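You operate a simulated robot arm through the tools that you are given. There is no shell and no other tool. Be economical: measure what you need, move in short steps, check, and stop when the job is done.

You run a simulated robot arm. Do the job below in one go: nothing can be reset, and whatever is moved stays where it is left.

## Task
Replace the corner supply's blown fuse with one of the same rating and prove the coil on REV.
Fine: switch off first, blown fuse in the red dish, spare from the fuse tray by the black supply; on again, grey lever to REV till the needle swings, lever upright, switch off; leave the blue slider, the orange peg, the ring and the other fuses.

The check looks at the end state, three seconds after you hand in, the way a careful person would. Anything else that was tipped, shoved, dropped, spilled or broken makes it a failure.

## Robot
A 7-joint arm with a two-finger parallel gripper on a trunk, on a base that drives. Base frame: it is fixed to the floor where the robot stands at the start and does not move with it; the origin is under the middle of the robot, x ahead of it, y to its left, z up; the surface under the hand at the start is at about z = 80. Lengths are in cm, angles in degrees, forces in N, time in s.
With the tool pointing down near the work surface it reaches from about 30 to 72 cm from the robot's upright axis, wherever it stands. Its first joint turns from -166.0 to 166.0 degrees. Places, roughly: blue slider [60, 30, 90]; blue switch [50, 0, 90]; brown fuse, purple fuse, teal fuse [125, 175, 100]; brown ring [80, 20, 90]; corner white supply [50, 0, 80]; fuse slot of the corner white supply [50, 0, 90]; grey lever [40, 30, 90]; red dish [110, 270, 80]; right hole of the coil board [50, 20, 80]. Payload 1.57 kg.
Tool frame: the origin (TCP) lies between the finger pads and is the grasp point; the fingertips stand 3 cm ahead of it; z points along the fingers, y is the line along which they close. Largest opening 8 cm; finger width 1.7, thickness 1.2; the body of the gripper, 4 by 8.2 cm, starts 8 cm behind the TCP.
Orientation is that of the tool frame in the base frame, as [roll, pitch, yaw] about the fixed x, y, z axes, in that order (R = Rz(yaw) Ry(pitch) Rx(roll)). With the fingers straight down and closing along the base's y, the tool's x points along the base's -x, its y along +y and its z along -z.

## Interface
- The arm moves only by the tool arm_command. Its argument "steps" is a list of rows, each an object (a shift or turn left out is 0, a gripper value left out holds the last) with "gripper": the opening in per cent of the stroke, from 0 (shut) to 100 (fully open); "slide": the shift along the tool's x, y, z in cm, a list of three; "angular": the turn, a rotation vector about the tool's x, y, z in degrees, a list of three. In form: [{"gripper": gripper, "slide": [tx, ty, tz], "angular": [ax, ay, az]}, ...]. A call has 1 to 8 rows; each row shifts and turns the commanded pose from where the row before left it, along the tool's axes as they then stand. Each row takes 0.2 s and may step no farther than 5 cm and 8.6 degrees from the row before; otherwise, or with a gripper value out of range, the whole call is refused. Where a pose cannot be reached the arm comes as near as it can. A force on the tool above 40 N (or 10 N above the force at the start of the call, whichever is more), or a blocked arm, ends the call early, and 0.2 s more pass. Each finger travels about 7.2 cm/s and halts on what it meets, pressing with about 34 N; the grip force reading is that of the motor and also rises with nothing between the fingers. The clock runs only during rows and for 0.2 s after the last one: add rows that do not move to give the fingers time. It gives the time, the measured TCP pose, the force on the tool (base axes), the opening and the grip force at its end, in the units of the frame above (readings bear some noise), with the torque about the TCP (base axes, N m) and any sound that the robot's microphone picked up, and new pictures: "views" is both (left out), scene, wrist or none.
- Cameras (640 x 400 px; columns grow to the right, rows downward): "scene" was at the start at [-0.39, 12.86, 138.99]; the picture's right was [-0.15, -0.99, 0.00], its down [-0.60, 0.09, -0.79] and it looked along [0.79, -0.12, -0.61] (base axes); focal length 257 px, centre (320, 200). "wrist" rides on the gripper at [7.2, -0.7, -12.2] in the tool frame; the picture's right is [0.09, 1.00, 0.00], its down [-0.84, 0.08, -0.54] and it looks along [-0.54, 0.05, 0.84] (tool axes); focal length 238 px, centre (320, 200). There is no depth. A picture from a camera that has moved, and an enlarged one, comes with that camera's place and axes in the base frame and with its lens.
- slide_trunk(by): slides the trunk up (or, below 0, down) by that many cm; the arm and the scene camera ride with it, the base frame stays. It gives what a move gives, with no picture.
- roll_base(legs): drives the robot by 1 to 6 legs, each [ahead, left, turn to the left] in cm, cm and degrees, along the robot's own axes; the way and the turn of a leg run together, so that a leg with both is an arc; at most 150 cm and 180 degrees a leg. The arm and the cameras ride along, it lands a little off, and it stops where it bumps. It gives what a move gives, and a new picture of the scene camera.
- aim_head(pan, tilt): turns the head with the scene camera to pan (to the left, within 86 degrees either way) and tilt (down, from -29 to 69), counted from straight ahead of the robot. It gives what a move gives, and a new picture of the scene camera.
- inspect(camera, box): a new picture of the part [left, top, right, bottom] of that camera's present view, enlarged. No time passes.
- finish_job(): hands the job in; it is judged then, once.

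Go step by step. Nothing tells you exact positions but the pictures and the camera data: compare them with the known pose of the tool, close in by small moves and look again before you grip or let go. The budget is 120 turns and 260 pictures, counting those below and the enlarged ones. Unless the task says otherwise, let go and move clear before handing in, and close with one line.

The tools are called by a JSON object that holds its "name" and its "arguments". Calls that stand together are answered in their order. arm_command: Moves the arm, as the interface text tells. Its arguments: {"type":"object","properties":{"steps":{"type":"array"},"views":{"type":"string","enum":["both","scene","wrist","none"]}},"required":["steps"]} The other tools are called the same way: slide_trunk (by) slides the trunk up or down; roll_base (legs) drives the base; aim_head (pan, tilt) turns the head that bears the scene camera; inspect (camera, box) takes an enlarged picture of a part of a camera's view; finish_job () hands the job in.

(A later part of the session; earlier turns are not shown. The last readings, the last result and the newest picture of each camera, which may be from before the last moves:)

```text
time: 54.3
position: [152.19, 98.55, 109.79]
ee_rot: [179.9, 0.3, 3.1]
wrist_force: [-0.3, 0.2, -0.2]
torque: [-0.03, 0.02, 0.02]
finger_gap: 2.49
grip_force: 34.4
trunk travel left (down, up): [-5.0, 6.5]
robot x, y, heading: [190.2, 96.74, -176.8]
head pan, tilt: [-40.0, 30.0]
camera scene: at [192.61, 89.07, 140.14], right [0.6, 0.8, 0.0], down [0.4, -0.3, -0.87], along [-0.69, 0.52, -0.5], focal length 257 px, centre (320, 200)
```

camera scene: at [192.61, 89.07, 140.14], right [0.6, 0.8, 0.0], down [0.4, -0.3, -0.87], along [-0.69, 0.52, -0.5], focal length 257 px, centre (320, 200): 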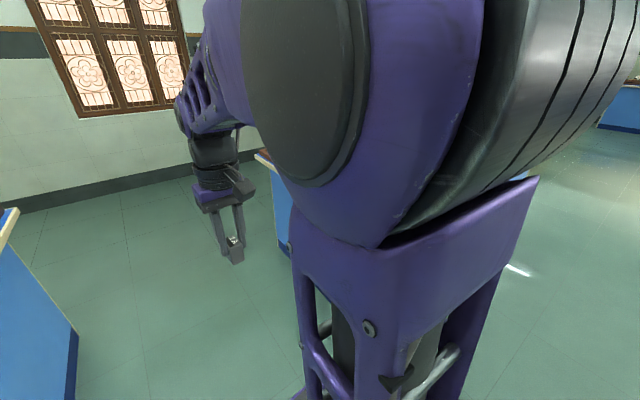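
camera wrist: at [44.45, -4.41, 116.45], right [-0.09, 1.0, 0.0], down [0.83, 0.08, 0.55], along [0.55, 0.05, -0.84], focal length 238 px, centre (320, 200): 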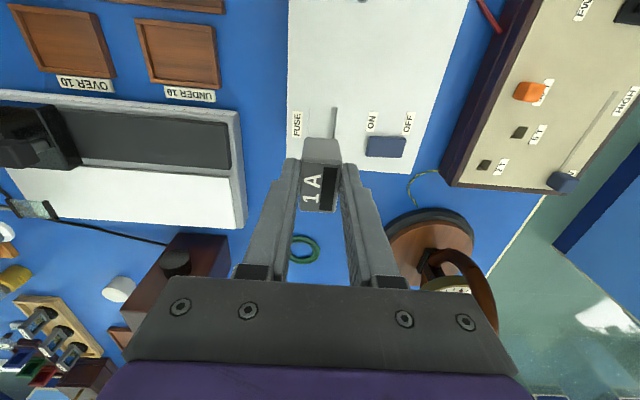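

The arm blocks the view to the robot's right, so I look ahead instead. I strafe right (+y) to about y 250 and look at the table from there.

{"name": "roll_base", "arguments": {"legs": [[0, 0, -3], [0, -150, 0]]}}

{"name": "aim_head", "arguments": {"pan": 10, "tilt": 35}}

```text
time: 69.1
position: [147.91, 246.9, 109.85]
ee_rot: [180.0, 0.3, 3.0]
wrist_force: [0.3, -0.2, -0.1]
torque: [-0.03, 0.0, 0.0]
finger_gap: 2.47
grip_force: 33.8
trunk travel left (down, up): [-5.0, 6.5]
robot x, y, heading: [186.26, 244.88, -177.0]
head pan, tilt: [-40.0, 30.0]
camera scene: at [188.57, 237.12, 140.13], right [0.6, 0.8, 0.0], down [0.4, -0.3, -0.87], along [-0.69, 0.52, -0.5], focal length 257 px, centre (320, 200)
```

scene: 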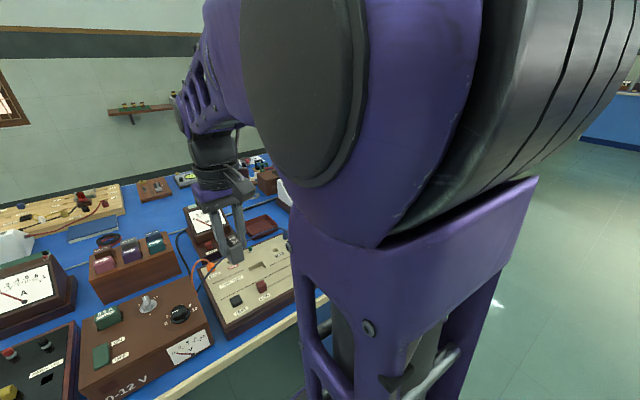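

```text
time: 70.2
position: [148.05, 246.59, 109.4]
ee_rot: [179.8, -0.1, 3.0]
wrist_force: [-1.0, 0.2, -0.5]
torque: [0.02, -0.02, -0.01]
finger_gap: 2.47
grip_force: 33.6
trunk travel left (down, up): [-5.0, 6.5]
robot x, y, heading: [186.12, 244.94, -177.3]
head pan, tilt: [10.0, 35.0]
camera scene: at [186.88, 232.02, 139.71], right [0.04, 1.0, 0.0], down [0.54, -0.02, -0.84], along [-0.84, 0.03, -0.54], focal length 257 px, centre (320, 200)
```

scene: 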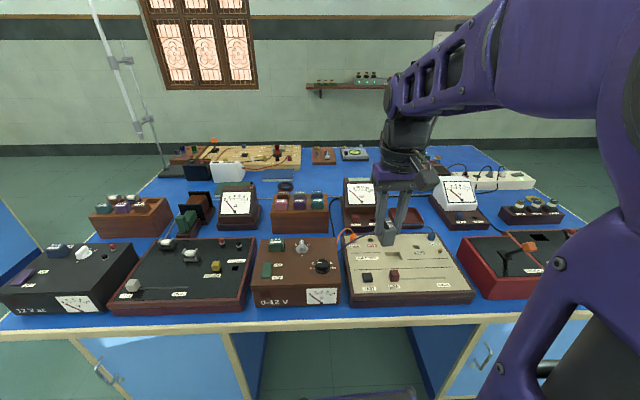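

A good view: the black supply with its tray is at the left, and another tray stands mid-table. I zoom in for the dish and the fuses.

{"name": "inspect", "arguments": {"camera": "scene", "box": [80, 180, 340, 320]}}

{"name": "inspect", "arguments": {"camera": "scene", "box": [320, 160, 560, 310]}}

{"name": "inspect", "arguments": {"camera": "scene", "box": [70, 175, 190, 245]}}

{"name": "inspect", "arguments": {"camera": "wrist", "box": [0, 0, 640, 400]}}

```text
2.46 times, centred on (210, 250) of scene
camera zoom: at [186.88, 232.02, 139.71], right [0.04, 1.0, 0.0], down [0.54, -0.02, -0.84], along [-0.84, 0.03, -0.54], focal length 632 px, centre (591, 77)
```

zoom: 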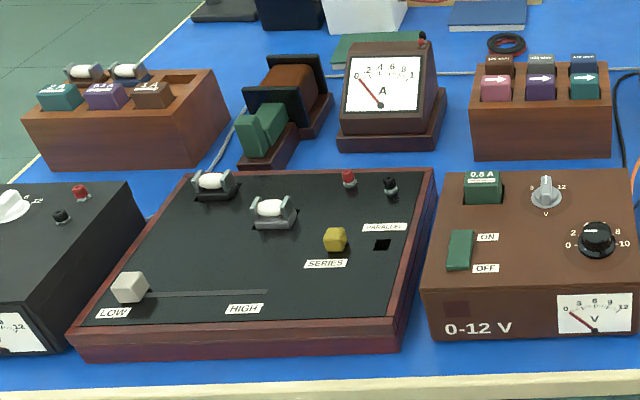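

```text
2.67 times, centred on (440, 235) of scene
camera zoom: at [186.88, 232.02, 139.71], right [0.04, 1.0, 0.0], down [0.54, -0.02, -0.84], along [-0.84, 0.03, -0.54], focal length 685 px, centre (0, 107)
```

zoom: 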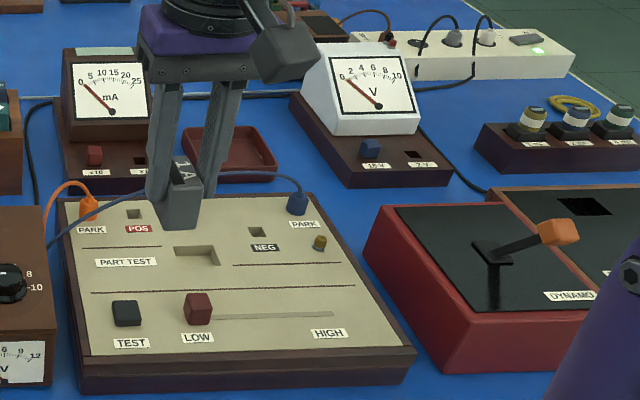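

```text
5.33 times, centred on (130, 210) of scene
camera zoom: at [186.88, 232.02, 139.71], right [0.04, 1.0, 0.0], down [0.54, -0.02, -0.84], along [-0.84, 0.03, -0.54], focal length 1370 px, centre (1333, 147)
```

zoom: 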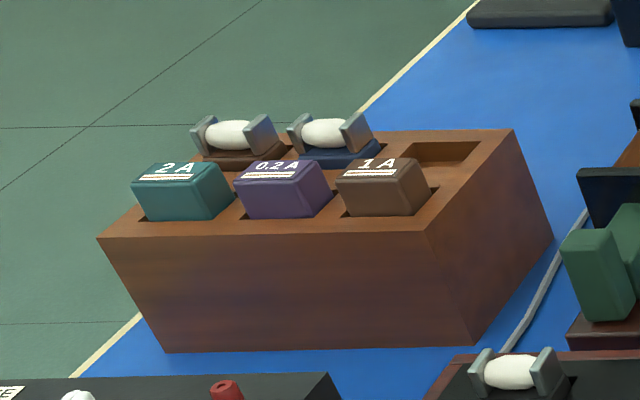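

```text
1.00 times, centred on (320, 200) of wrist (not enlarged: the box is as wide or as high as the picture)
camera zoom: at [155.06, 247.66, 121.66], right [0.15, -0.99, 0.0], down [-0.83, -0.12, 0.54], along [-0.53, -0.08, -0.84], focal length 238 px, centre (320, 200)
```

zoom: 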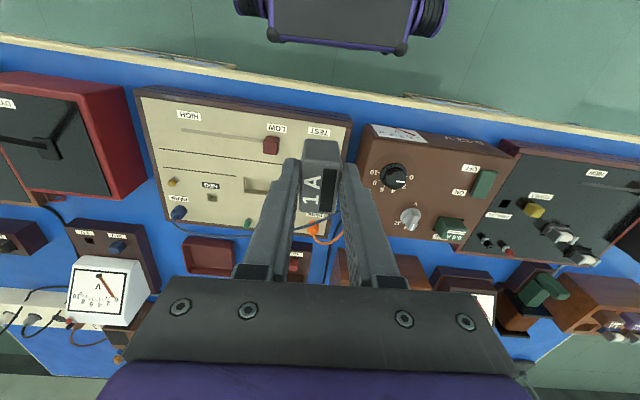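

The front row of the tray reads 2 A (teal), 0.2 A (purple) and 1 A (brown), so brown is the right spare. The red dish is at about [108, 269]. I strafe and move closer so that the dish is within reach.

{"name": "roll_base", "arguments": {"legs": [[0, -20, -3], [7, 0, 0]]}}

```text
time: 73.4
position: [140.81, 268.27, 109.53]
ee_rot: [179.9, 0.0, 0.2]
wrist_force: [0.1, 0.9, -0.4]
torque: [0.01, -0.02, 0.02]
finger_gap: 2.46
grip_force: 33.7
trunk travel left (down, up): [-5.0, 6.5]
robot x, y, heading: [178.43, 264.23, 179.9]
head pan, tilt: [10.0, 35.0]
camera scene: at [178.78, 251.58, 139.76], right [0.09, 1.0, 0.0], down [0.53, -0.05, -0.84], along [-0.84, 0.08, -0.54], focal length 257 px, centre (320, 200)
```

scene: 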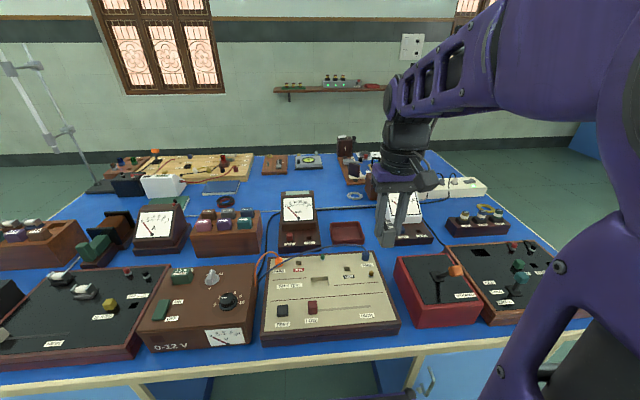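

I'll edge 4 cm closer, then extend the arm over the dish at safe height.

{"name": "roll_base", "arguments": {"legs": [[4, 0, 0]]}}

{"name": "arm_command", "arguments": {"steps": [{"slide": [-1.5, 0, 0]}, {"slide": [-2.5, 0, 0]}, {"slide": [-3, 0, 0]}, {"slide": [-3, 0, 0]}, {"slide": [-3, 0, 0]}, {"slide": [-3, 0, 0]}, {"slide": [-2, 0, 0]}, {"slide": [-1, 0, 0]}]}}

```text
time: 74.2
position: [140.08, 268.24, 109.04]
ee_rot: [179.9, -0.8, -0.1]
wrist_force: [0.0, 0.6, -0.5]
torque: [0.0, 0.0, -0.02]
finger_gap: 2.52
grip_force: 33.7
trunk travel left (down, up): [-5.0, 6.5]
robot x, y, heading: [178.33, 264.44, 179.8]
head pan, tilt: [10.0, 35.0]
stopped in leg 1: the robot was blocked; the commanded pose is now the measured one
camera scene: at [178.01, 251.04, 139.78], right [0.06, 1.0, 0.0], down [0.53, -0.03, -0.85], along [-0.84, 0.05, -0.53], focal length 257 px, centre (320, 200)
```

scene: 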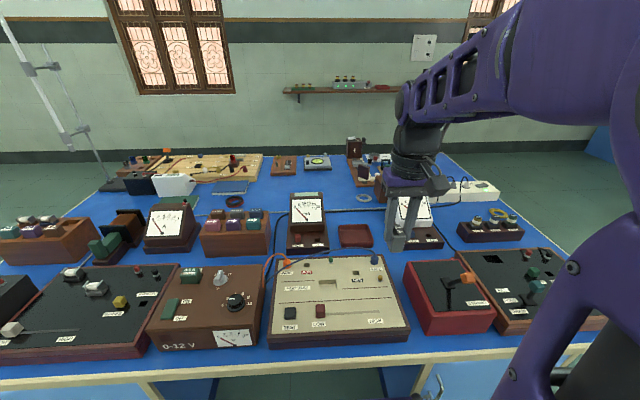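

```text
time: 76.0
position: [121.07, 268.38, 109.02]
ee_rot: [179.9, -0.5, -0.1]
wrist_force: [-0.9, 0.2, 0.2]
torque: [0.01, 0.01, 0.0]
finger_gap: 2.5
grip_force: 34.0
trunk travel left (down, up): [-5.0, 6.5]
robot x, y, heading: [178.27, 264.35, 179.3]
head pan, tilt: [10.0, 35.0]
camera scene: at [178.28, 249.06, 139.36], right [-0.17, 0.99, 0.0], down [0.57, 0.1, -0.82], along [-0.81, -0.14, -0.57], focal length 257 px, centre (320, 200)
camera wrist: at [128.01, 269.0, 121.28], right [0.09, -1.0, 0.0], down [-0.84, -0.07, 0.53], along [-0.53, -0.05, -0.85], focal length 238 px, centre (320, 200)
```

scene: 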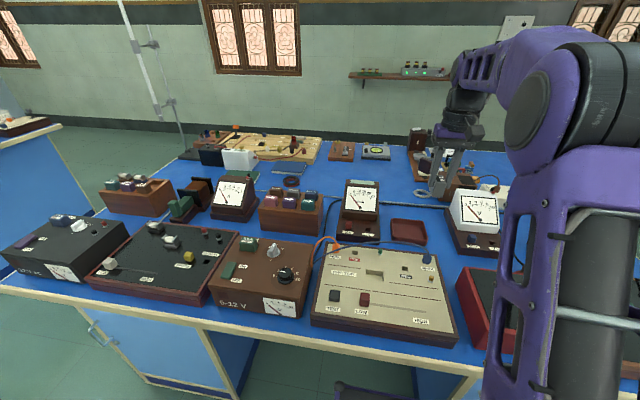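
wrist: 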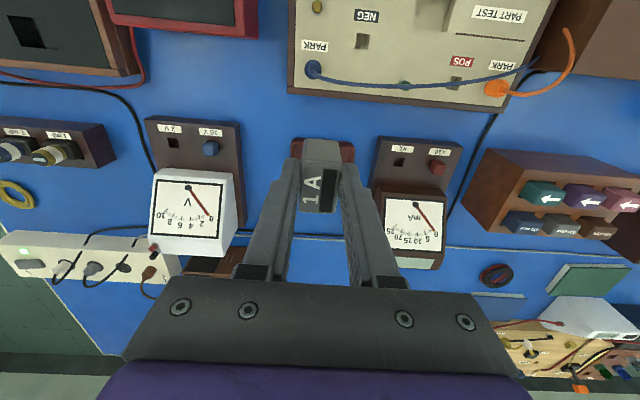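

The robot is at its stop (x 178.3), so the dish is right at my reach limit. I inspect to place the dish accurately.

{"name": "inspect", "arguments": {"camera": "scene", "box": [340, 180, 500, 280]}}

{"name": "inspect", "arguments": {"camera": "wrist", "box": [240, 110, 400, 210]}}

```text
4.00 times, centred on (420, 230) of scene
camera zoom: at [178.28, 249.06, 139.36], right [-0.17, 0.99, 0.0], down [0.57, 0.1, -0.82], along [-0.81, -0.14, -0.57], focal length 1028 px, centre (-80, 80)
```

zoom: 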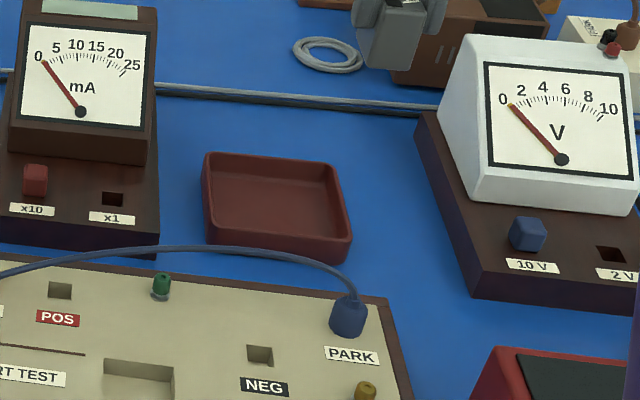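

```text
4.00 times, centred on (320, 160) of wrist
camera zoom: at [128.01, 269.0, 121.28], right [0.09, -1.0, 0.0], down [-0.84, -0.07, 0.53], along [-0.53, -0.05, -0.85], focal length 953 px, centre (320, 360)
```

zoom: 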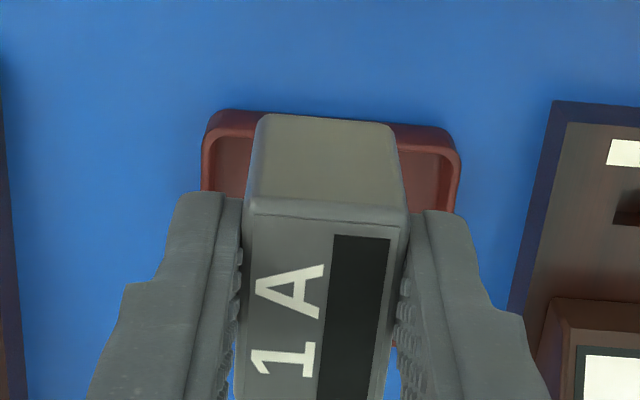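

The dish spans x 104.3–114.5 and y 262–272.5. I aim at [110.3, 267.2], where fuse bottom is about 3.7 below the TCP, and go down partway first.

{"name": "arm_command", "arguments": {"steps": [{"slide": [-2, 0.4, 0]}, {"slide": [-3, 0.4, 0]}, {"slide": [-3, 0.4, 1]}, {"slide": [-2.8, 0, 2]}, {"slide": [0, 0, 3]}, {"slide": [0, 0, 3]}, {"slide": [0, 0, 3]}, {"slide": [0, 0, 2]}], "views": "both"}}

{"name": "inspect", "arguments": {"camera": "scene", "box": [340, 160, 500, 260]}}

```text
time: 77.8
position: [110.43, 267.09, 95.13]
ee_rot: [179.9, -0.4, -0.2]
wrist_force: [0.5, 0.0, -0.9]
torque: [-0.01, -0.03, 0.02]
finger_gap: 2.48
grip_force: 33.9
trunk travel left (down, up): [-5.0, 6.5]
robot x, y, heading: [177.72, 264.53, 179.7]
head pan, tilt: [10.0, 35.0]
camera scene: at [178.29, 249.07, 139.36], right [-0.17, 0.99, 0.0], down [0.56, 0.1, -0.82], along [-0.81, -0.14, -0.57], focal length 257 px, centre (320, 200)
camera wrist: at [117.47, 267.7, 107.23], right [0.09, -1.0, 0.0], down [-0.84, -0.07, 0.54], along [-0.53, -0.05, -0.84], focal length 238 px, centre (320, 200)
```

scene: 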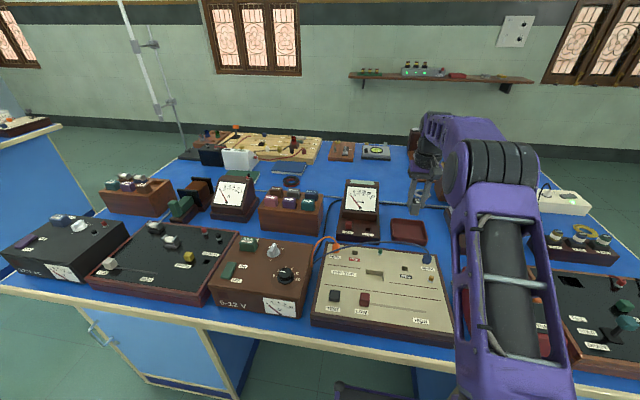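
wrist: 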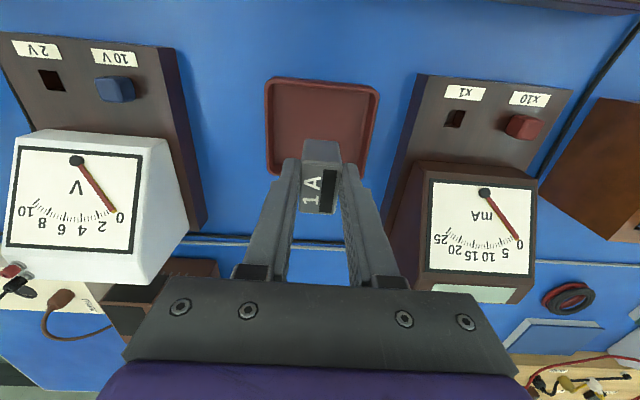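

```text
4.00 times, centred on (420, 210) of scene
camera zoom: at [178.29, 249.07, 139.36], right [-0.17, 0.99, 0.0], down [0.56, 0.1, -0.82], along [-0.81, -0.14, -0.57], focal length 1028 px, centre (-80, 160)
```

zoom: 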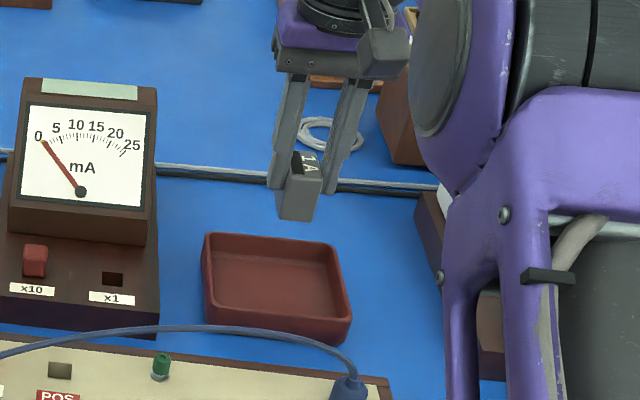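

The alignment is good (dish centre y ≈ 267). I lower into the dish, slowly at the end.

{"name": "arm_command", "arguments": {"steps": [{"slide": [0, 0, 3]}, {"slide": [0, 0, 3]}, {"slide": [0, 0, 2]}, {"slide": [0, 0, 1]}, {"slide": [0, 0, 0.5]}, {}], "views": "none"}}

{"name": "inspect", "arguments": {"camera": "scene", "box": [360, 170, 480, 260]}}

{"name": "inspect", "arguments": {"camera": "wrist", "box": [200, 50, 440, 250]}}

```text
time: 79.2
position: [110.52, 267.01, 85.86]
ee_rot: [179.7, -0.2, -0.1]
wrist_force: [3.4, -1.7, 18.4]
torque: [-0.02, 0.35, 0.02]
finger_gap: 2.47
grip_force: 33.7
trunk travel left (down, up): [-5.0, 6.5]
robot x, y, heading: [177.83, 264.66, 179.4]
head pan, tilt: [10.0, 35.0]
```

```text
4.44 times, centred on (420, 215) of scene
camera zoom: at [178.38, 249.12, 139.38], right [-0.17, 0.99, 0.0], down [0.56, 0.1, -0.82], along [-0.81, -0.14, -0.57], focal length 1142 px, centre (-124, 133)
```

zoom: 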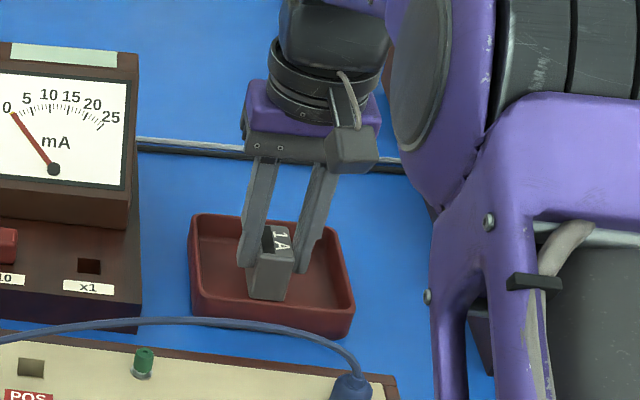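

```text
2.00 times, centred on (320, 150) of wrist
camera zoom: at [117.56, 267.72, 97.96], right [0.09, -1.0, 0.0], down [-0.84, -0.07, 0.54], along [-0.54, -0.05, -0.84], focal length 477 px, centre (320, 300)
```

zoom: 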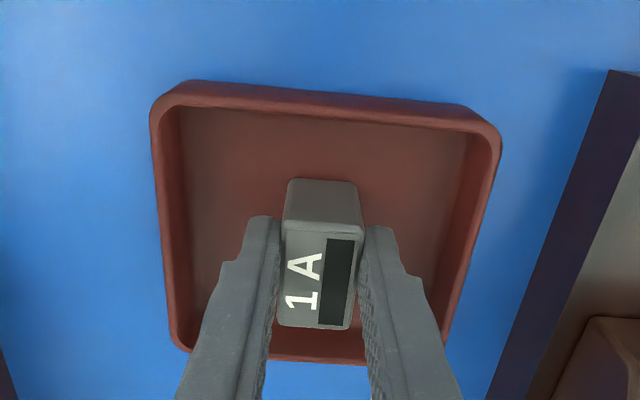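

The fuse touches the dish floor (18 N), well inside it. I ease off a hair, open, and rise.

{"name": "arm_command", "arguments": {"steps": [{"slide": [0, 0, -0.15]}, {"gripper": 50}, {}, {"slide": [0, 0, -1]}, {"slide": [0, 0, -2]}, {"slide": [0, 0, -3]}, {"slide": [0, 0, -4]}, {"slide": [0, 0, -4]}], "views": "wrist"}}

{"name": "inspect", "arguments": {"camera": "scene", "box": [360, 170, 480, 260]}}

```text
time: 81.0
position: [110.14, 267.08, 99.48]
ee_rot: [179.9, -0.5, -0.1]
wrist_force: [-0.9, -0.8, -1.0]
torque: [0.03, -0.03, 0.01]
finger_gap: 4.01
grip_force: 0.0
trunk travel left (down, up): [-5.0, 6.5]
robot x, y, heading: [177.71, 264.86, 180.0]
head pan, tilt: [10.0, 35.0]
camera wrist: at [117.2, 267.52, 111.75], right [0.09, -1.0, 0.0], down [-0.84, -0.07, 0.53], along [-0.53, -0.05, -0.84], focal length 238 px, centre (320, 200)
```

wrist: 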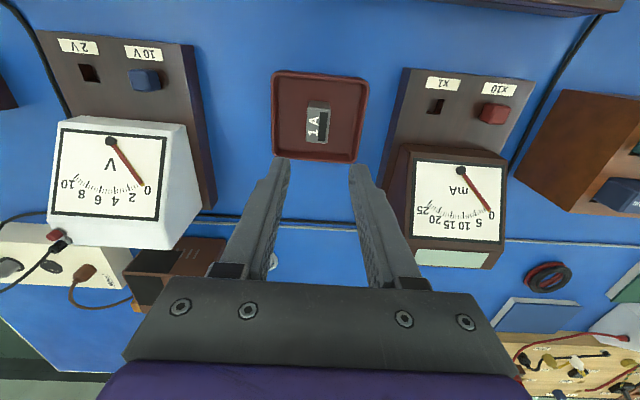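

```text
4.44 times, centred on (420, 215) of scene
camera zoom: at [178.31, 249.04, 139.35], right [-0.17, 0.99, 0.0], down [0.56, 0.1, -0.82], along [-0.81, -0.14, -0.57], focal length 1142 px, centre (-124, 133)
```

zoom: 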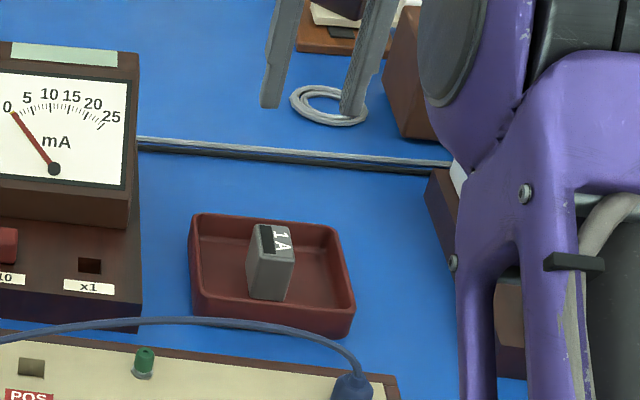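

The blown fuse stands in the dish. I retract the arm, then drive along −y to the tray, whose 1 A fuse is at about [119, 180].

{"name": "arm_command", "arguments": {"steps": [{"slide": [0, 0, -4]}, {"slide": [2, 0, -4]}, {"slide": [4, 0, -3]}, {"slide": [4.5, 0, 0]}, {"slide": [4.5, 0, 0]}, {"slide": [4.5, 0, 0]}, {"slide": [4.5, 0, 0]}, {"slide": [4.5, 0, 0]}], "views": "none"}}

{"name": "roll_base", "arguments": {"legs": [[-5, 0, 0], [0, 83, 0]]}}

{"name": "aim_head", "arguments": {"pan": 5, "tilt": 45}}

```text
time: 82.8
position: [138.62, 267.13, 110.23]
ee_rot: [179.8, -1.2, -0.2]
wrist_force: [0.5, -0.2, 0.0]
torque: [-0.01, -0.02, 0.02]
finger_gap: 4.0
grip_force: 0.2
trunk travel left (down, up): [-5.0, 6.5]
robot x, y, heading: [177.83, 264.55, 179.7]
head pan, tilt: [10.0, 35.0]
```

```text
time: 91.7
position: [143.31, 184.18, 110.59]
ee_rot: [180.0, -0.7, 0.1]
wrist_force: [-0.1, 0.2, -1.1]
torque: [0.02, 0.01, -0.04]
finger_gap: 3.99
grip_force: 0.1
trunk travel left (down, up): [-5.0, 6.5]
robot x, y, heading: [182.96, 181.43, 180.0]
head pan, tilt: [10.0, 35.0]
camera scene: at [182.68, 167.5, 139.99], right [-0.02, 1.0, 0.0], down [0.51, 0.01, -0.86], along [-0.86, -0.02, -0.51], focal length 257 px, centre (320, 200)
```

scene: 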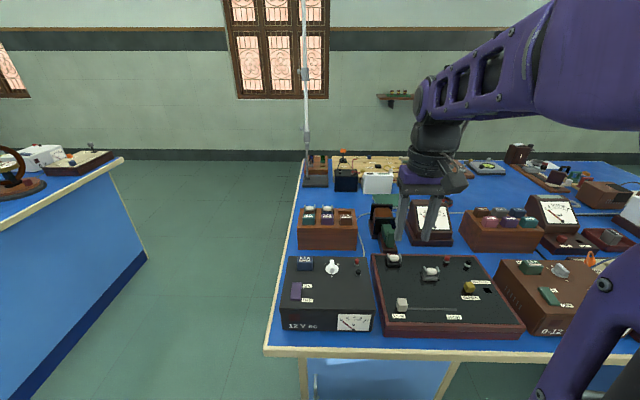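

```text
time: 92.4
position: [143.15, 184.04, 110.62]
ee_rot: [179.8, -0.8, 0.2]
wrist_force: [-1.4, -0.6, -0.9]
torque: [0.03, 0.02, 0.02]
finger_gap: 4.01
grip_force: 0.1
trunk travel left (down, up): [-5.0, 6.5]
robot x, y, heading: [182.54, 181.92, 179.9]
head pan, tilt: [5.0, 45.0]
camera scene: at [182.8, 167.62, 139.55], right [-0.01, 1.0, 0.0], down [0.55, 0.01, -0.83], along [-0.83, -0.01, -0.56], focal length 257 px, centre (320, 200)
```

scene: 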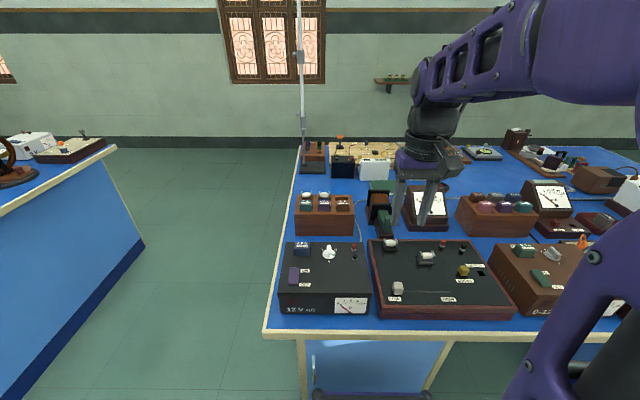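

The brown fuse is at roughly [119, 174]. I bring the wrist camera over it.

{"name": "arm_command", "arguments": {"steps": [{"slide": [-3.2, 2.5, 0]}, {"slide": [-3.2, 2.5, 0]}, {"slide": [-3.2, 2.5, 0]}, {"slide": [-3.2, 2.5, 0]}, {}]}}

{"name": "inspect", "arguments": {"camera": "scene", "box": [280, 170, 400, 260]}}

{"name": "inspect", "arguments": {"camera": "wrist", "box": [220, 80, 420, 205]}}

```text
time: 93.6
position: [130.44, 173.96, 110.53]
ee_rot: [179.9, -0.7, 0.1]
wrist_force: [-0.6, -0.7, -0.2]
torque: [0.01, -0.02, -0.01]
finger_gap: 4.0
grip_force: 0.1
trunk travel left (down, up): [-5.0, 6.5]
robot x, y, heading: [182.76, 181.95, 180.0]
head pan, tilt: [5.0, 45.0]
camera scene: at [183.56, 167.02, 137.87], right [-0.09, 1.0, 0.0], down [0.7, 0.06, -0.71], along [-0.7, -0.06, -0.71], focal length 257 px, centre (320, 200)
camera wrist: at [137.31, 174.5, 122.71], right [0.09, -1.0, 0.0], down [-0.84, -0.08, 0.53], along [-0.53, -0.05, -0.85], focal length 238 px, centre (320, 200)
```

scene: 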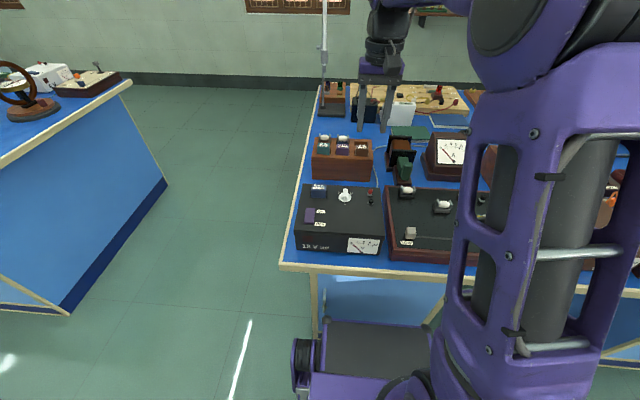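
wrist: 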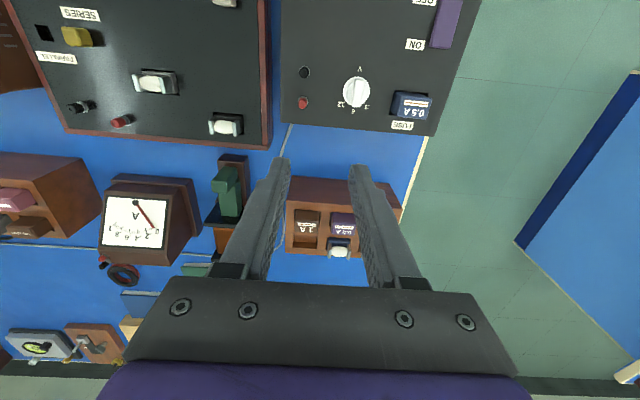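

```text
4.44 times, centred on (340, 215) of scene
camera zoom: at [183.56, 167.02, 137.87], right [-0.09, 1.0, 0.0], down [0.7, 0.06, -0.71], along [-0.7, -0.06, -0.71], focal length 1142 px, centre (231, 133)
```

zoom: 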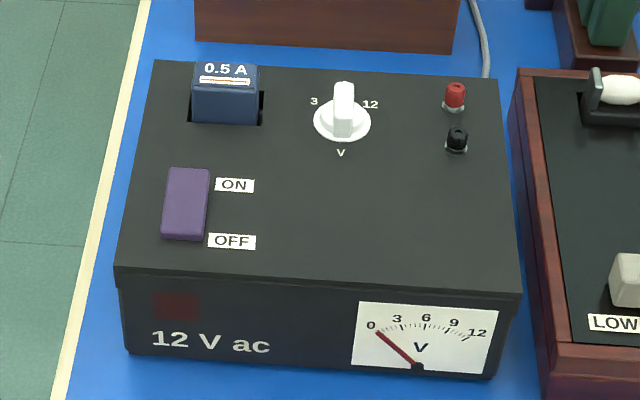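

```text
3.20 times, centred on (320, 142) of wrist
camera zoom: at [137.31, 174.5, 122.71], right [0.09, -1.0, 0.0], down [-0.84, -0.08, 0.53], along [-0.53, -0.05, -0.85], focal length 763 px, centre (320, 384)
```

zoom: 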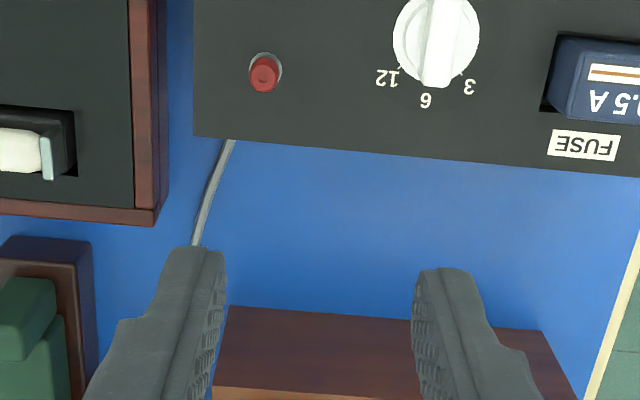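

The 1 A fuse lies lengthwise along y near [115, 174.5], z ≈ 92–95, so the fingers must close along x. I move the base a bit closer, then turn the wrist 90° so that the fuse will suit the slot later.

{"name": "roll_base", "arguments": {"legs": [[3.5, 6, 0]]}}

{"name": "arm_command", "arguments": {"steps": [{"slide": [-1, -1, 0], "angular": [0, 0, -8.5]}, {"angular": [0, 0, -8.5]}, {"angular": [0, 0, -8.5]}, {"angular": [0, 0, -8.5]}, {"angular": [0, 0, -8.5]}, {"angular": [0, 0, -8.5]}, {"angular": [0, 0, -8.5]}, {"angular": [0, 0, -8.5]}], "views": "none"}}

```text
time: 94.8
position: [126.89, 167.96, 110.47]
ee_rot: [179.8, -0.8, 0.2]
wrist_force: [-0.1, -0.6, -0.6]
torque: [-0.02, 0.01, -0.03]
finger_gap: 4.02
grip_force: 0.0
trunk travel left (down, up): [-5.0, 6.5]
robot x, y, heading: [179.13, 175.65, 180.0]
head pan, tilt: [5.0, 45.0]
camera scene: at [180.06, 161.1, 137.87], right [-0.09, 1.0, 0.0], down [0.7, 0.06, -0.71], along [-0.7, -0.06, -0.71], focal length 257 px, centre (320, 200)
```

scene: 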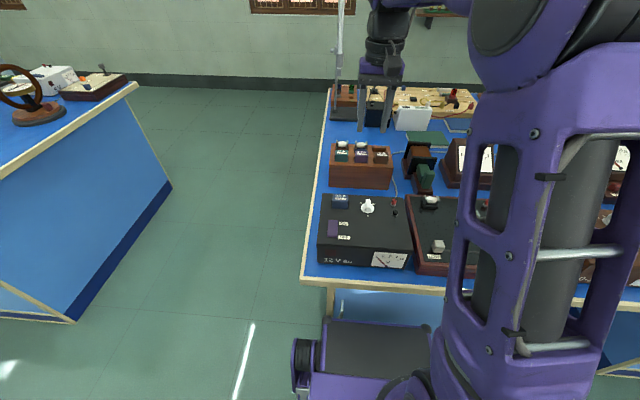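

```text
time: 96.6
position: [125.89, 168.92, 110.42]
ee_rot: [179.3, -0.2, 68.1]
wrist_force: [-0.3, 0.3, 0.1]
torque: [0.02, -0.01, -0.01]
finger_gap: 4.03
grip_force: 0.1
trunk travel left (down, up): [-5.0, 6.5]
robot x, y, heading: [179.17, 175.59, 179.8]
head pan, tilt: [5.0, 45.0]
```

I finish the 90° turn and then move toward the spot above the brown fuse.

{"name": "arm_command", "arguments": {"steps": [{"angular": [0, 0, -7.3]}, {"angular": [0, 0, -7.3]}, {"angular": [0, 0, -7.3]}, {"slide": [2, -3, 0]}, {"slide": [2, -3, 0]}, {"slide": [1.5, -3, 0]}, {}], "views": "both"}}

{"name": "inspect", "arguments": {"camera": "wrist", "box": [220, 80, 420, 205]}}

```text
time: 98.2
position: [116.73, 174.35, 110.34]
ee_rot: [179.3, 0.1, 89.9]
wrist_force: [0.2, 0.2, -0.6]
torque: [0.02, -0.02, -0.03]
finger_gap: 3.99
grip_force: 0.1
trunk travel left (down, up): [-5.0, 6.5]
robot x, y, heading: [179.37, 175.34, 180.2]
head pan, tilt: [5.0, 45.0]
camera scene: at [180.04, 161.09, 137.87], right [-0.09, 1.0, 0.0], down [0.7, 0.06, -0.71], along [-0.7, -0.06, -0.71], focal length 257 px, centre (320, 200)
camera wrist: at [115.85, 181.49, 122.55], right [1.0, 0.09, 0.01], down [0.07, -0.84, 0.54], along [0.06, -0.54, -0.84], focal length 238 px, centre (320, 200)
```

scene: 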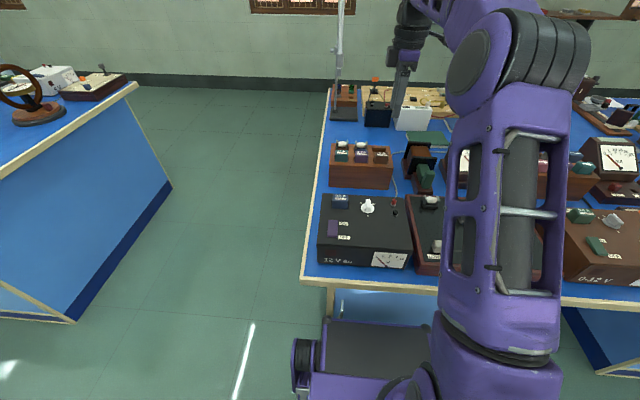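
wrist: 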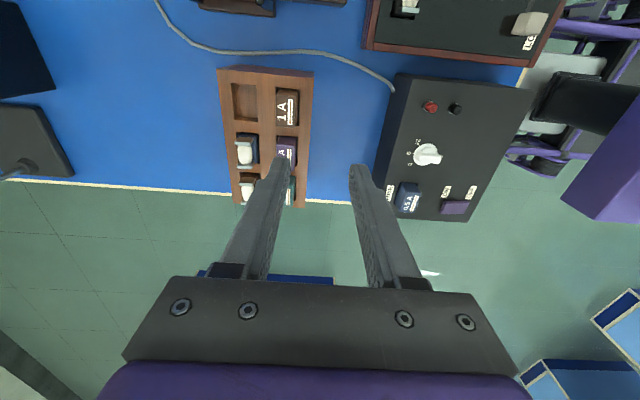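

```text
3.20 times, centred on (320, 142) of wrist
camera zoom: at [115.85, 181.49, 122.55], right [1.0, 0.09, 0.01], down [0.07, -0.84, 0.54], along [0.06, -0.54, -0.84], focal length 763 px, centre (320, 384)
```

zoom: 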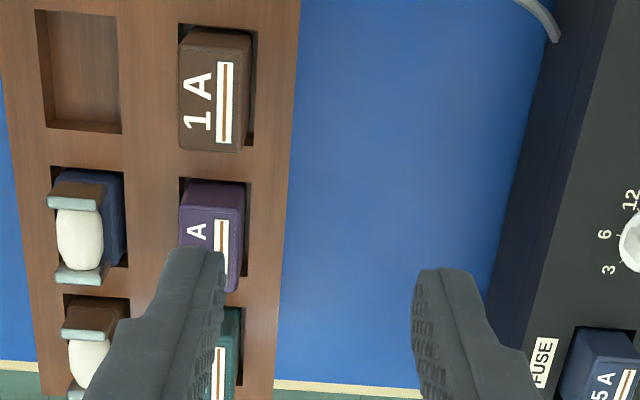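

The spare's window shows an intact wire; its top is at about [112.7, 174.6, 92]. I move over it and lower partway.

{"name": "arm_command", "arguments": {"steps": [{"gripper": 55, "slide": [0.1, -2, 0]}, {"slide": [0.1, -2, 1]}, {"slide": [0, 0, 3]}, {"slide": [0, 0, 3]}, {"slide": [0, 0, 3]}, {"slide": [0, 0, 2.5]}, {}], "views": "wrist"}}

{"name": "inspect", "arguments": {"camera": "wrist", "box": [220, 90, 420, 215]}}

{"name": "inspect", "arguments": {"camera": "scene", "box": [310, 60, 450, 200]}}

```text
time: 99.8
position: [113.19, 174.55, 97.81]
ee_rot: [179.3, 0.0, 90.1]
wrist_force: [0.0, 0.7, -0.9]
torque: [-0.02, 0.02, -0.03]
finger_gap: 4.41
grip_force: 0.0
trunk travel left (down, up): [-5.0, 6.5]
robot x, y, heading: [179.27, 175.76, 179.9]
head pan, tilt: [5.0, 45.0]
camera wrist: at [112.15, 181.68, 109.85], right [1.0, 0.09, 0.01], down [0.07, -0.84, 0.55], along [0.06, -0.54, -0.84], focal length 238 px, centre (320, 200)
```

wrist: 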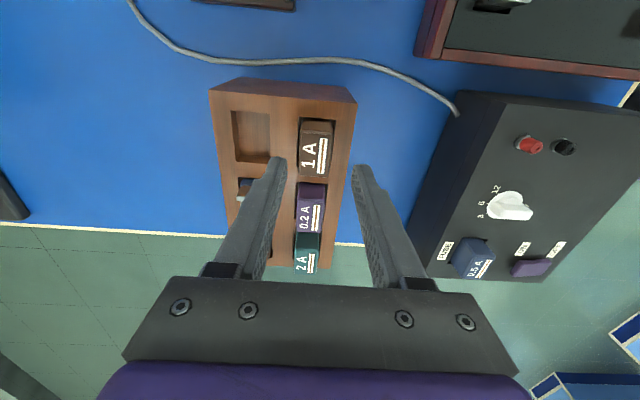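

```text
3.20 times, centred on (320, 152) of wrist
camera zoom: at [112.15, 181.68, 109.85], right [1.0, 0.09, 0.01], down [0.07, -0.84, 0.55], along [0.06, -0.54, -0.84], focal length 763 px, centre (320, 352)
```

zoom: 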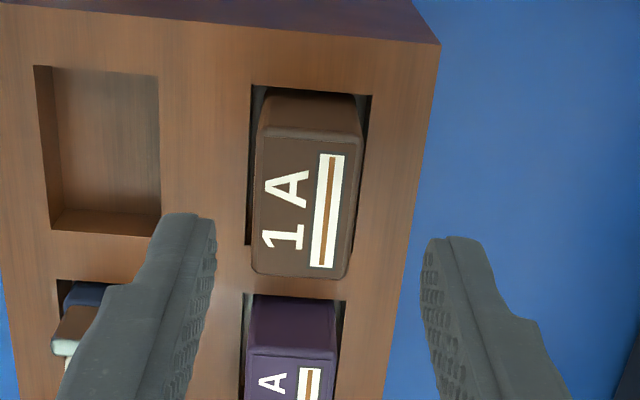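

```text
2.86 times, centred on (380, 130) of scene
camera zoom: at [180.05, 161.09, 137.87], right [-0.09, 1.0, 0.0], down [0.7, 0.06, -0.71], along [-0.7, -0.06, -0.71], focal length 734 px, centre (149, 400)
```

zoom: 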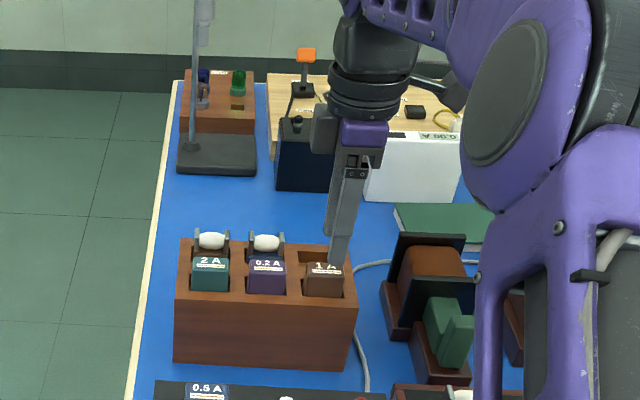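

The fuse top is centred at [112.65, 174.5]. I correct 0.5 in x, lower to TCP z ≈ 92.4 and grip.

{"name": "arm_command", "arguments": {"steps": [{"slide": [0, -0.5, 1.5]}, {"slide": [0, 0, 2]}, {"slide": [0, 0, 1.2]}, {"slide": [0, 0, 0.6]}, {}], "views": "none"}}

{"name": "inspect", "arguments": {"camera": "wrist", "box": [220, 90, 420, 215]}}

```text
time: 101.0
position: [112.7, 174.62, 92.44]
ee_rot: [179.4, 0.2, 90.1]
wrist_force: [-0.2, 0.9, 3.4]
torque: [0.03, 0.13, -0.02]
finger_gap: 4.4
grip_force: 0.1
trunk travel left (down, up): [-5.0, 6.5]
robot x, y, heading: [179.26, 175.61, 179.9]
head pan, tilt: [5.0, 45.0]
```

```text
3.20 times, centred on (320, 152) of wrist
camera zoom: at [111.76, 181.78, 104.54], right [1.0, 0.09, 0.01], down [0.07, -0.84, 0.55], along [0.06, -0.54, -0.84], focal length 763 px, centre (320, 352)
```

zoom: 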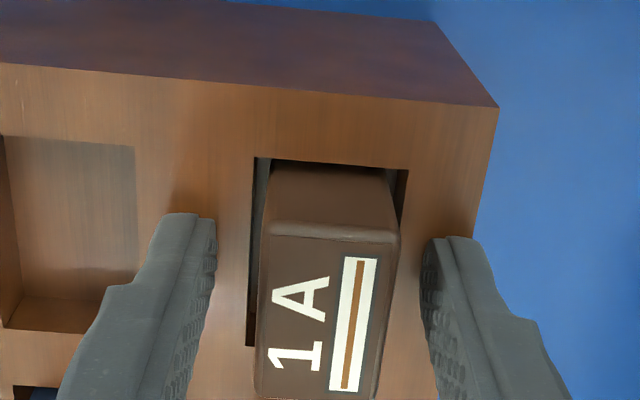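

A tip is just touching the tray top, so I raise 0.15 and centre slightly, then close and lift slowly.

{"name": "arm_command", "arguments": {"steps": [{"slide": [0, 0.15, -0.15]}, {"gripper": 0}, {}, {}, {}], "views": "none"}}

{"name": "arm_command", "arguments": {"steps": [{"slide": [0, 0, -0.2]}, {"slide": [0, 0, -0.2]}, {"slide": [0, 0, -0.2]}, {"slide": [0, 0, -0.3]}, {"slide": [0, 0, -0.3]}, {"slide": [0, 0, -0.3]}, {"slide": [0, 0, -0.4]}, {"slide": [0, 0, -0.4]}], "views": "none"}}

{"name": "inspect", "arguments": {"camera": "wrist", "box": [220, 90, 420, 215]}}

{"name": "inspect", "arguments": {"camera": "scene", "box": [310, 90, 430, 200]}}

```text
time: 102.2
position: [112.74, 174.58, 92.6]
ee_rot: [179.2, 0.1, 90.0]
wrist_force: [-0.7, 0.1, -0.4]
torque: [-0.01, 0.03, -0.02]
finger_gap: 2.48
grip_force: 34.0
trunk travel left (down, up): [-5.0, 6.5]
robot x, y, heading: [179.17, 175.42, 179.8]
head pan, tilt: [5.0, 45.0]
```

```text
time: 104.0
position: [112.79, 174.66, 95.03]
ee_rot: [179.3, 0.2, 90.0]
wrist_force: [0.4, -0.3, -0.4]
torque: [0.02, 0.02, 0.02]
finger_gap: 2.46
grip_force: 34.1
trunk travel left (down, up): [-5.0, 6.5]
robot x, y, heading: [179.14, 175.56, 179.8]
head pan, tilt: [5.0, 45.0]
```

```text
3.20 times, centred on (320, 152) of wrist
camera zoom: at [111.87, 181.79, 107.09], right [1.0, 0.09, 0.01], down [0.07, -0.84, 0.55], along [0.06, -0.54, -0.84], focal length 763 px, centre (320, 352)
```

zoom: 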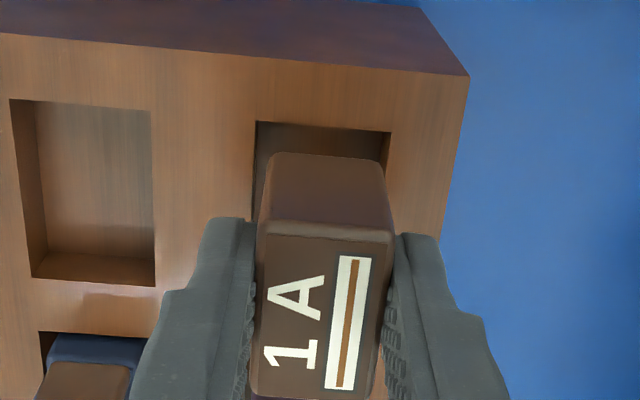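

```text
3.64 times, centred on (370, 145) of scene
camera zoom: at [180.05, 161.09, 137.87], right [-0.09, 1.0, 0.0], down [0.7, 0.06, -0.71], along [-0.7, -0.06, -0.71], focal length 934 px, centre (138, 400)
```

zoom: 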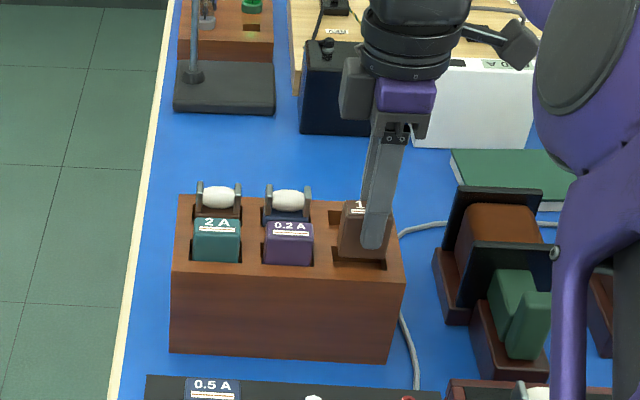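

The brown 1 A fuse is out. I raise it gently, retract and untwist the wrist.

{"name": "arm_command", "arguments": {"steps": [{"slide": [0, 0, -0.6]}, {"slide": [0, 0, -1]}, {"slide": [0, 0, -1.5]}, {"slide": [0, 0, -2]}, {"slide": [0, 0, -2.5]}, {"slide": [0, 0, -2.5]}, {"slide": [0, 1, -2.5]}, {"slide": [0, 2, -2]}], "views": "none"}}

{"name": "arm_command", "arguments": {"steps": [{"slide": [0, 2.5, 0]}, {"slide": [0, 2.5, 0]}, {"slide": [0, 2.5, 0]}, {"slide": [0, 2.5, 0]}, {"slide": [0, 2.5, 0]}, {"slide": [0, 2.5, 0]}, {"slide": [0, 2.5, 0]}, {"slide": [0, 2, 0]}], "views": "none"}}

{"name": "arm_command", "arguments": {"steps": [{"slide": [0, 1, 0], "angular": [0, 0, 5]}, {"slide": [0, 1, 0], "angular": [0, 0, 8.5]}, {"angular": [0, 0, 8.5]}, {"angular": [0, 0, 8.5]}, {"angular": [0, 0, 8.5]}, {"angular": [0, 0, 8.5]}, {"angular": [0, 0, 8.5]}, {"angular": [0, 0, 8.5]}], "views": "none"}}

{"name": "arm_command", "arguments": {"steps": [{"angular": [0, 0, 8.5]}, {"angular": [0, 0, 8.5]}, {"angular": [0, 0, 8.2]}, {}], "views": "both"}}

```text
time: 105.8
position: [115.65, 174.61, 109.5]
ee_rot: [179.3, 0.0, 90.0]
wrist_force: [-0.6, 0.3, -1.0]
torque: [0.01, -0.04, 0.01]
finger_gap: 2.48
grip_force: 33.7
trunk travel left (down, up): [-5.0, 6.5]
robot x, y, heading: [179.28, 175.78, 179.7]
head pan, tilt: [5.0, 45.0]
```

```text
time: 107.6
position: [135.11, 174.67, 110.07]
ee_rot: [179.3, 0.1, 89.9]
wrist_force: [0.6, 0.1, -0.5]
torque: [0.03, -0.02, 0.03]
finger_gap: 2.47
grip_force: 34.0
trunk travel left (down, up): [-5.0, 6.5]
robot x, y, heading: [178.98, 175.64, 180.0]
head pan, tilt: [5.0, 45.0]
```

```text
time: 109.4
position: [137.15, 174.53, 109.81]
ee_rot: [179.7, -0.5, 25.3]
wrist_force: [0.2, 0.1, 0.2]
torque: [0.01, -0.02, 0.02]
finger_gap: 2.43
grip_force: 34.4
trunk travel left (down, up): [-5.0, 6.5]
robot x, y, heading: [179.1, 175.47, 179.8]
head pan, tilt: [5.0, 45.0]
```

```text
time: 110.4
position: [137.15, 174.59, 109.7]
ee_rot: [179.9, -0.8, 0.3]
wrist_force: [0.4, -0.2, -0.7]
torque: [0.03, -0.02, 0.01]
finger_gap: 2.5
grip_force: 33.5
trunk travel left (down, up): [-5.0, 6.5]
robot x, y, heading: [179.13, 175.95, 180.0]
head pan, tilt: [5.0, 45.0]
camera scene: at [180.06, 161.09, 137.87], right [-0.09, 1.0, 0.0], down [0.7, 0.06, -0.71], along [-0.7, -0.06, -0.71], focal length 257 px, centre (320, 200)
camera wrist: at [144.02, 175.23, 122.05], right [0.1, -1.0, 0.0], down [-0.84, -0.08, 0.53], along [-0.53, -0.05, -0.85], focal length 238 px, centre (320, 200)
```

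scene: 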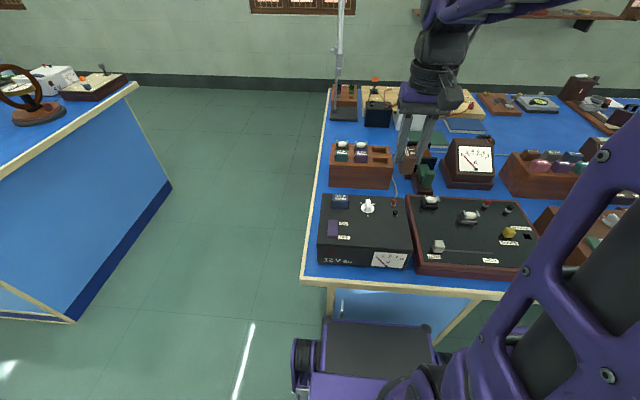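
wrist: 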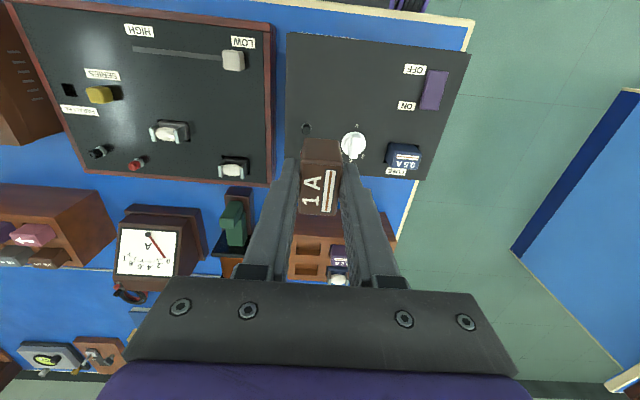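

The fuse is secure, with the same orientation as the old one had. I drive back: away from the table, to the aisle, turn, and reverse along it.

{"name": "roll_base", "arguments": {"legs": [[-13, 0, 0], [0, 79, 0], [0, 0, -180]]}}

```text
time: 126.9
position: [234.02, 97.35, 109.74]
ee_rot: [179.9, -0.6, 179.8]
wrist_force: [-0.2, 0.2, -0.8]
torque: [-0.01, -0.01, -0.01]
finger_gap: 2.49
grip_force: 34.4
trunk travel left (down, up): [-5.0, 6.5]
robot x, y, heading: [191.97, 96.89, -0.7]
head pan, tilt: [5.0, 45.0]
camera scene: at [191.34, 111.63, 137.87], right [0.08, -1.0, 0.0], down [-0.71, -0.05, -0.71], along [0.71, 0.05, -0.71], focal length 257 px, centre (320, 200)
```

scene: 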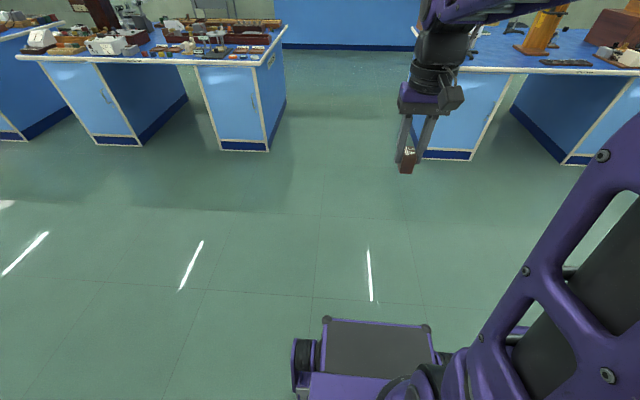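

Turned cleanly. Now I reverse about 196 cm along the aisle and strafe right to the bench.

{"name": "roll_base", "arguments": {"legs": [[-150, 0, 0.7], [-46, 0, 0], [0, -99, 0]]}}

{"name": "aim_head", "arguments": {"pan": -10, "tilt": 45}}

```text
time: 146.1
position: [40.17, -0.8, 109.89]
ee_rot: [179.9, -0.6, -179.5]
wrist_force: [0.4, -0.5, -0.6]
torque: [0.01, 0.0, 0.0]
finger_gap: 2.49
grip_force: 34.2
trunk travel left (down, up): [-5.0, 6.5]
robot x, y, heading: [-2.03, -2.07, 0.0]
head pan, tilt: [5.0, 45.0]
camera scene: at [-2.69, 12.9, 137.87], right [0.09, -1.0, 0.0], down [-0.7, -0.06, -0.71], along [0.7, 0.06, -0.71], focal length 257 px, centre (320, 200)
```

scene: 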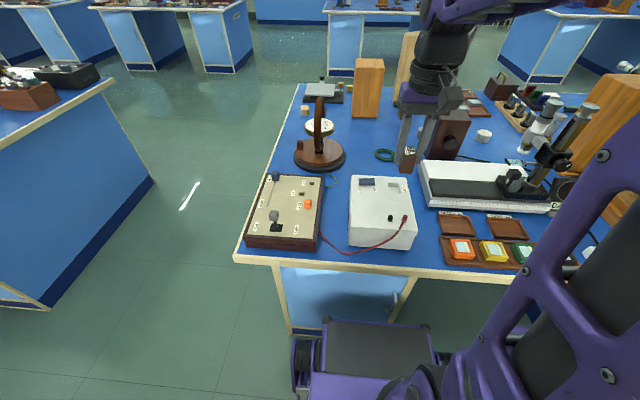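

```text
time: 146.8
position: [40.25, -0.82, 109.81]
ee_rot: [179.9, -0.8, -179.5]
wrist_force: [0.7, 0.0, 0.1]
torque: [0.01, 0.03, 0.01]
finger_gap: 2.45
grip_force: 33.7
trunk travel left (down, up): [-5.0, 6.5]
robot x, y, heading: [-1.8, -1.93, 0.1]
head pan, tilt: [-10.0, 45.0]
camera scene: at [-2.78, 10.79, 137.87], right [-0.17, -0.99, 0.0], down [-0.7, 0.12, -0.71], along [0.7, -0.12, -0.71], focal length 257 px, centre (320, 200)
```

scene: 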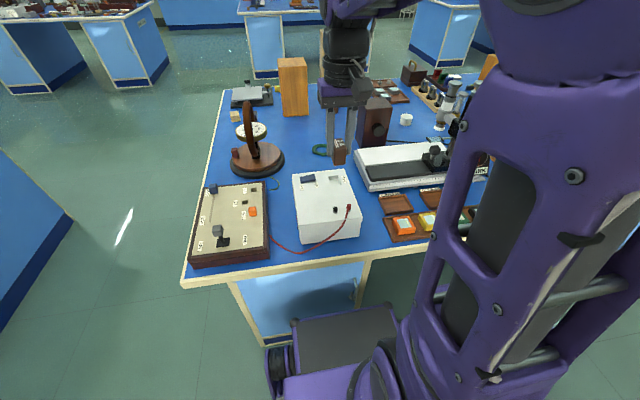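

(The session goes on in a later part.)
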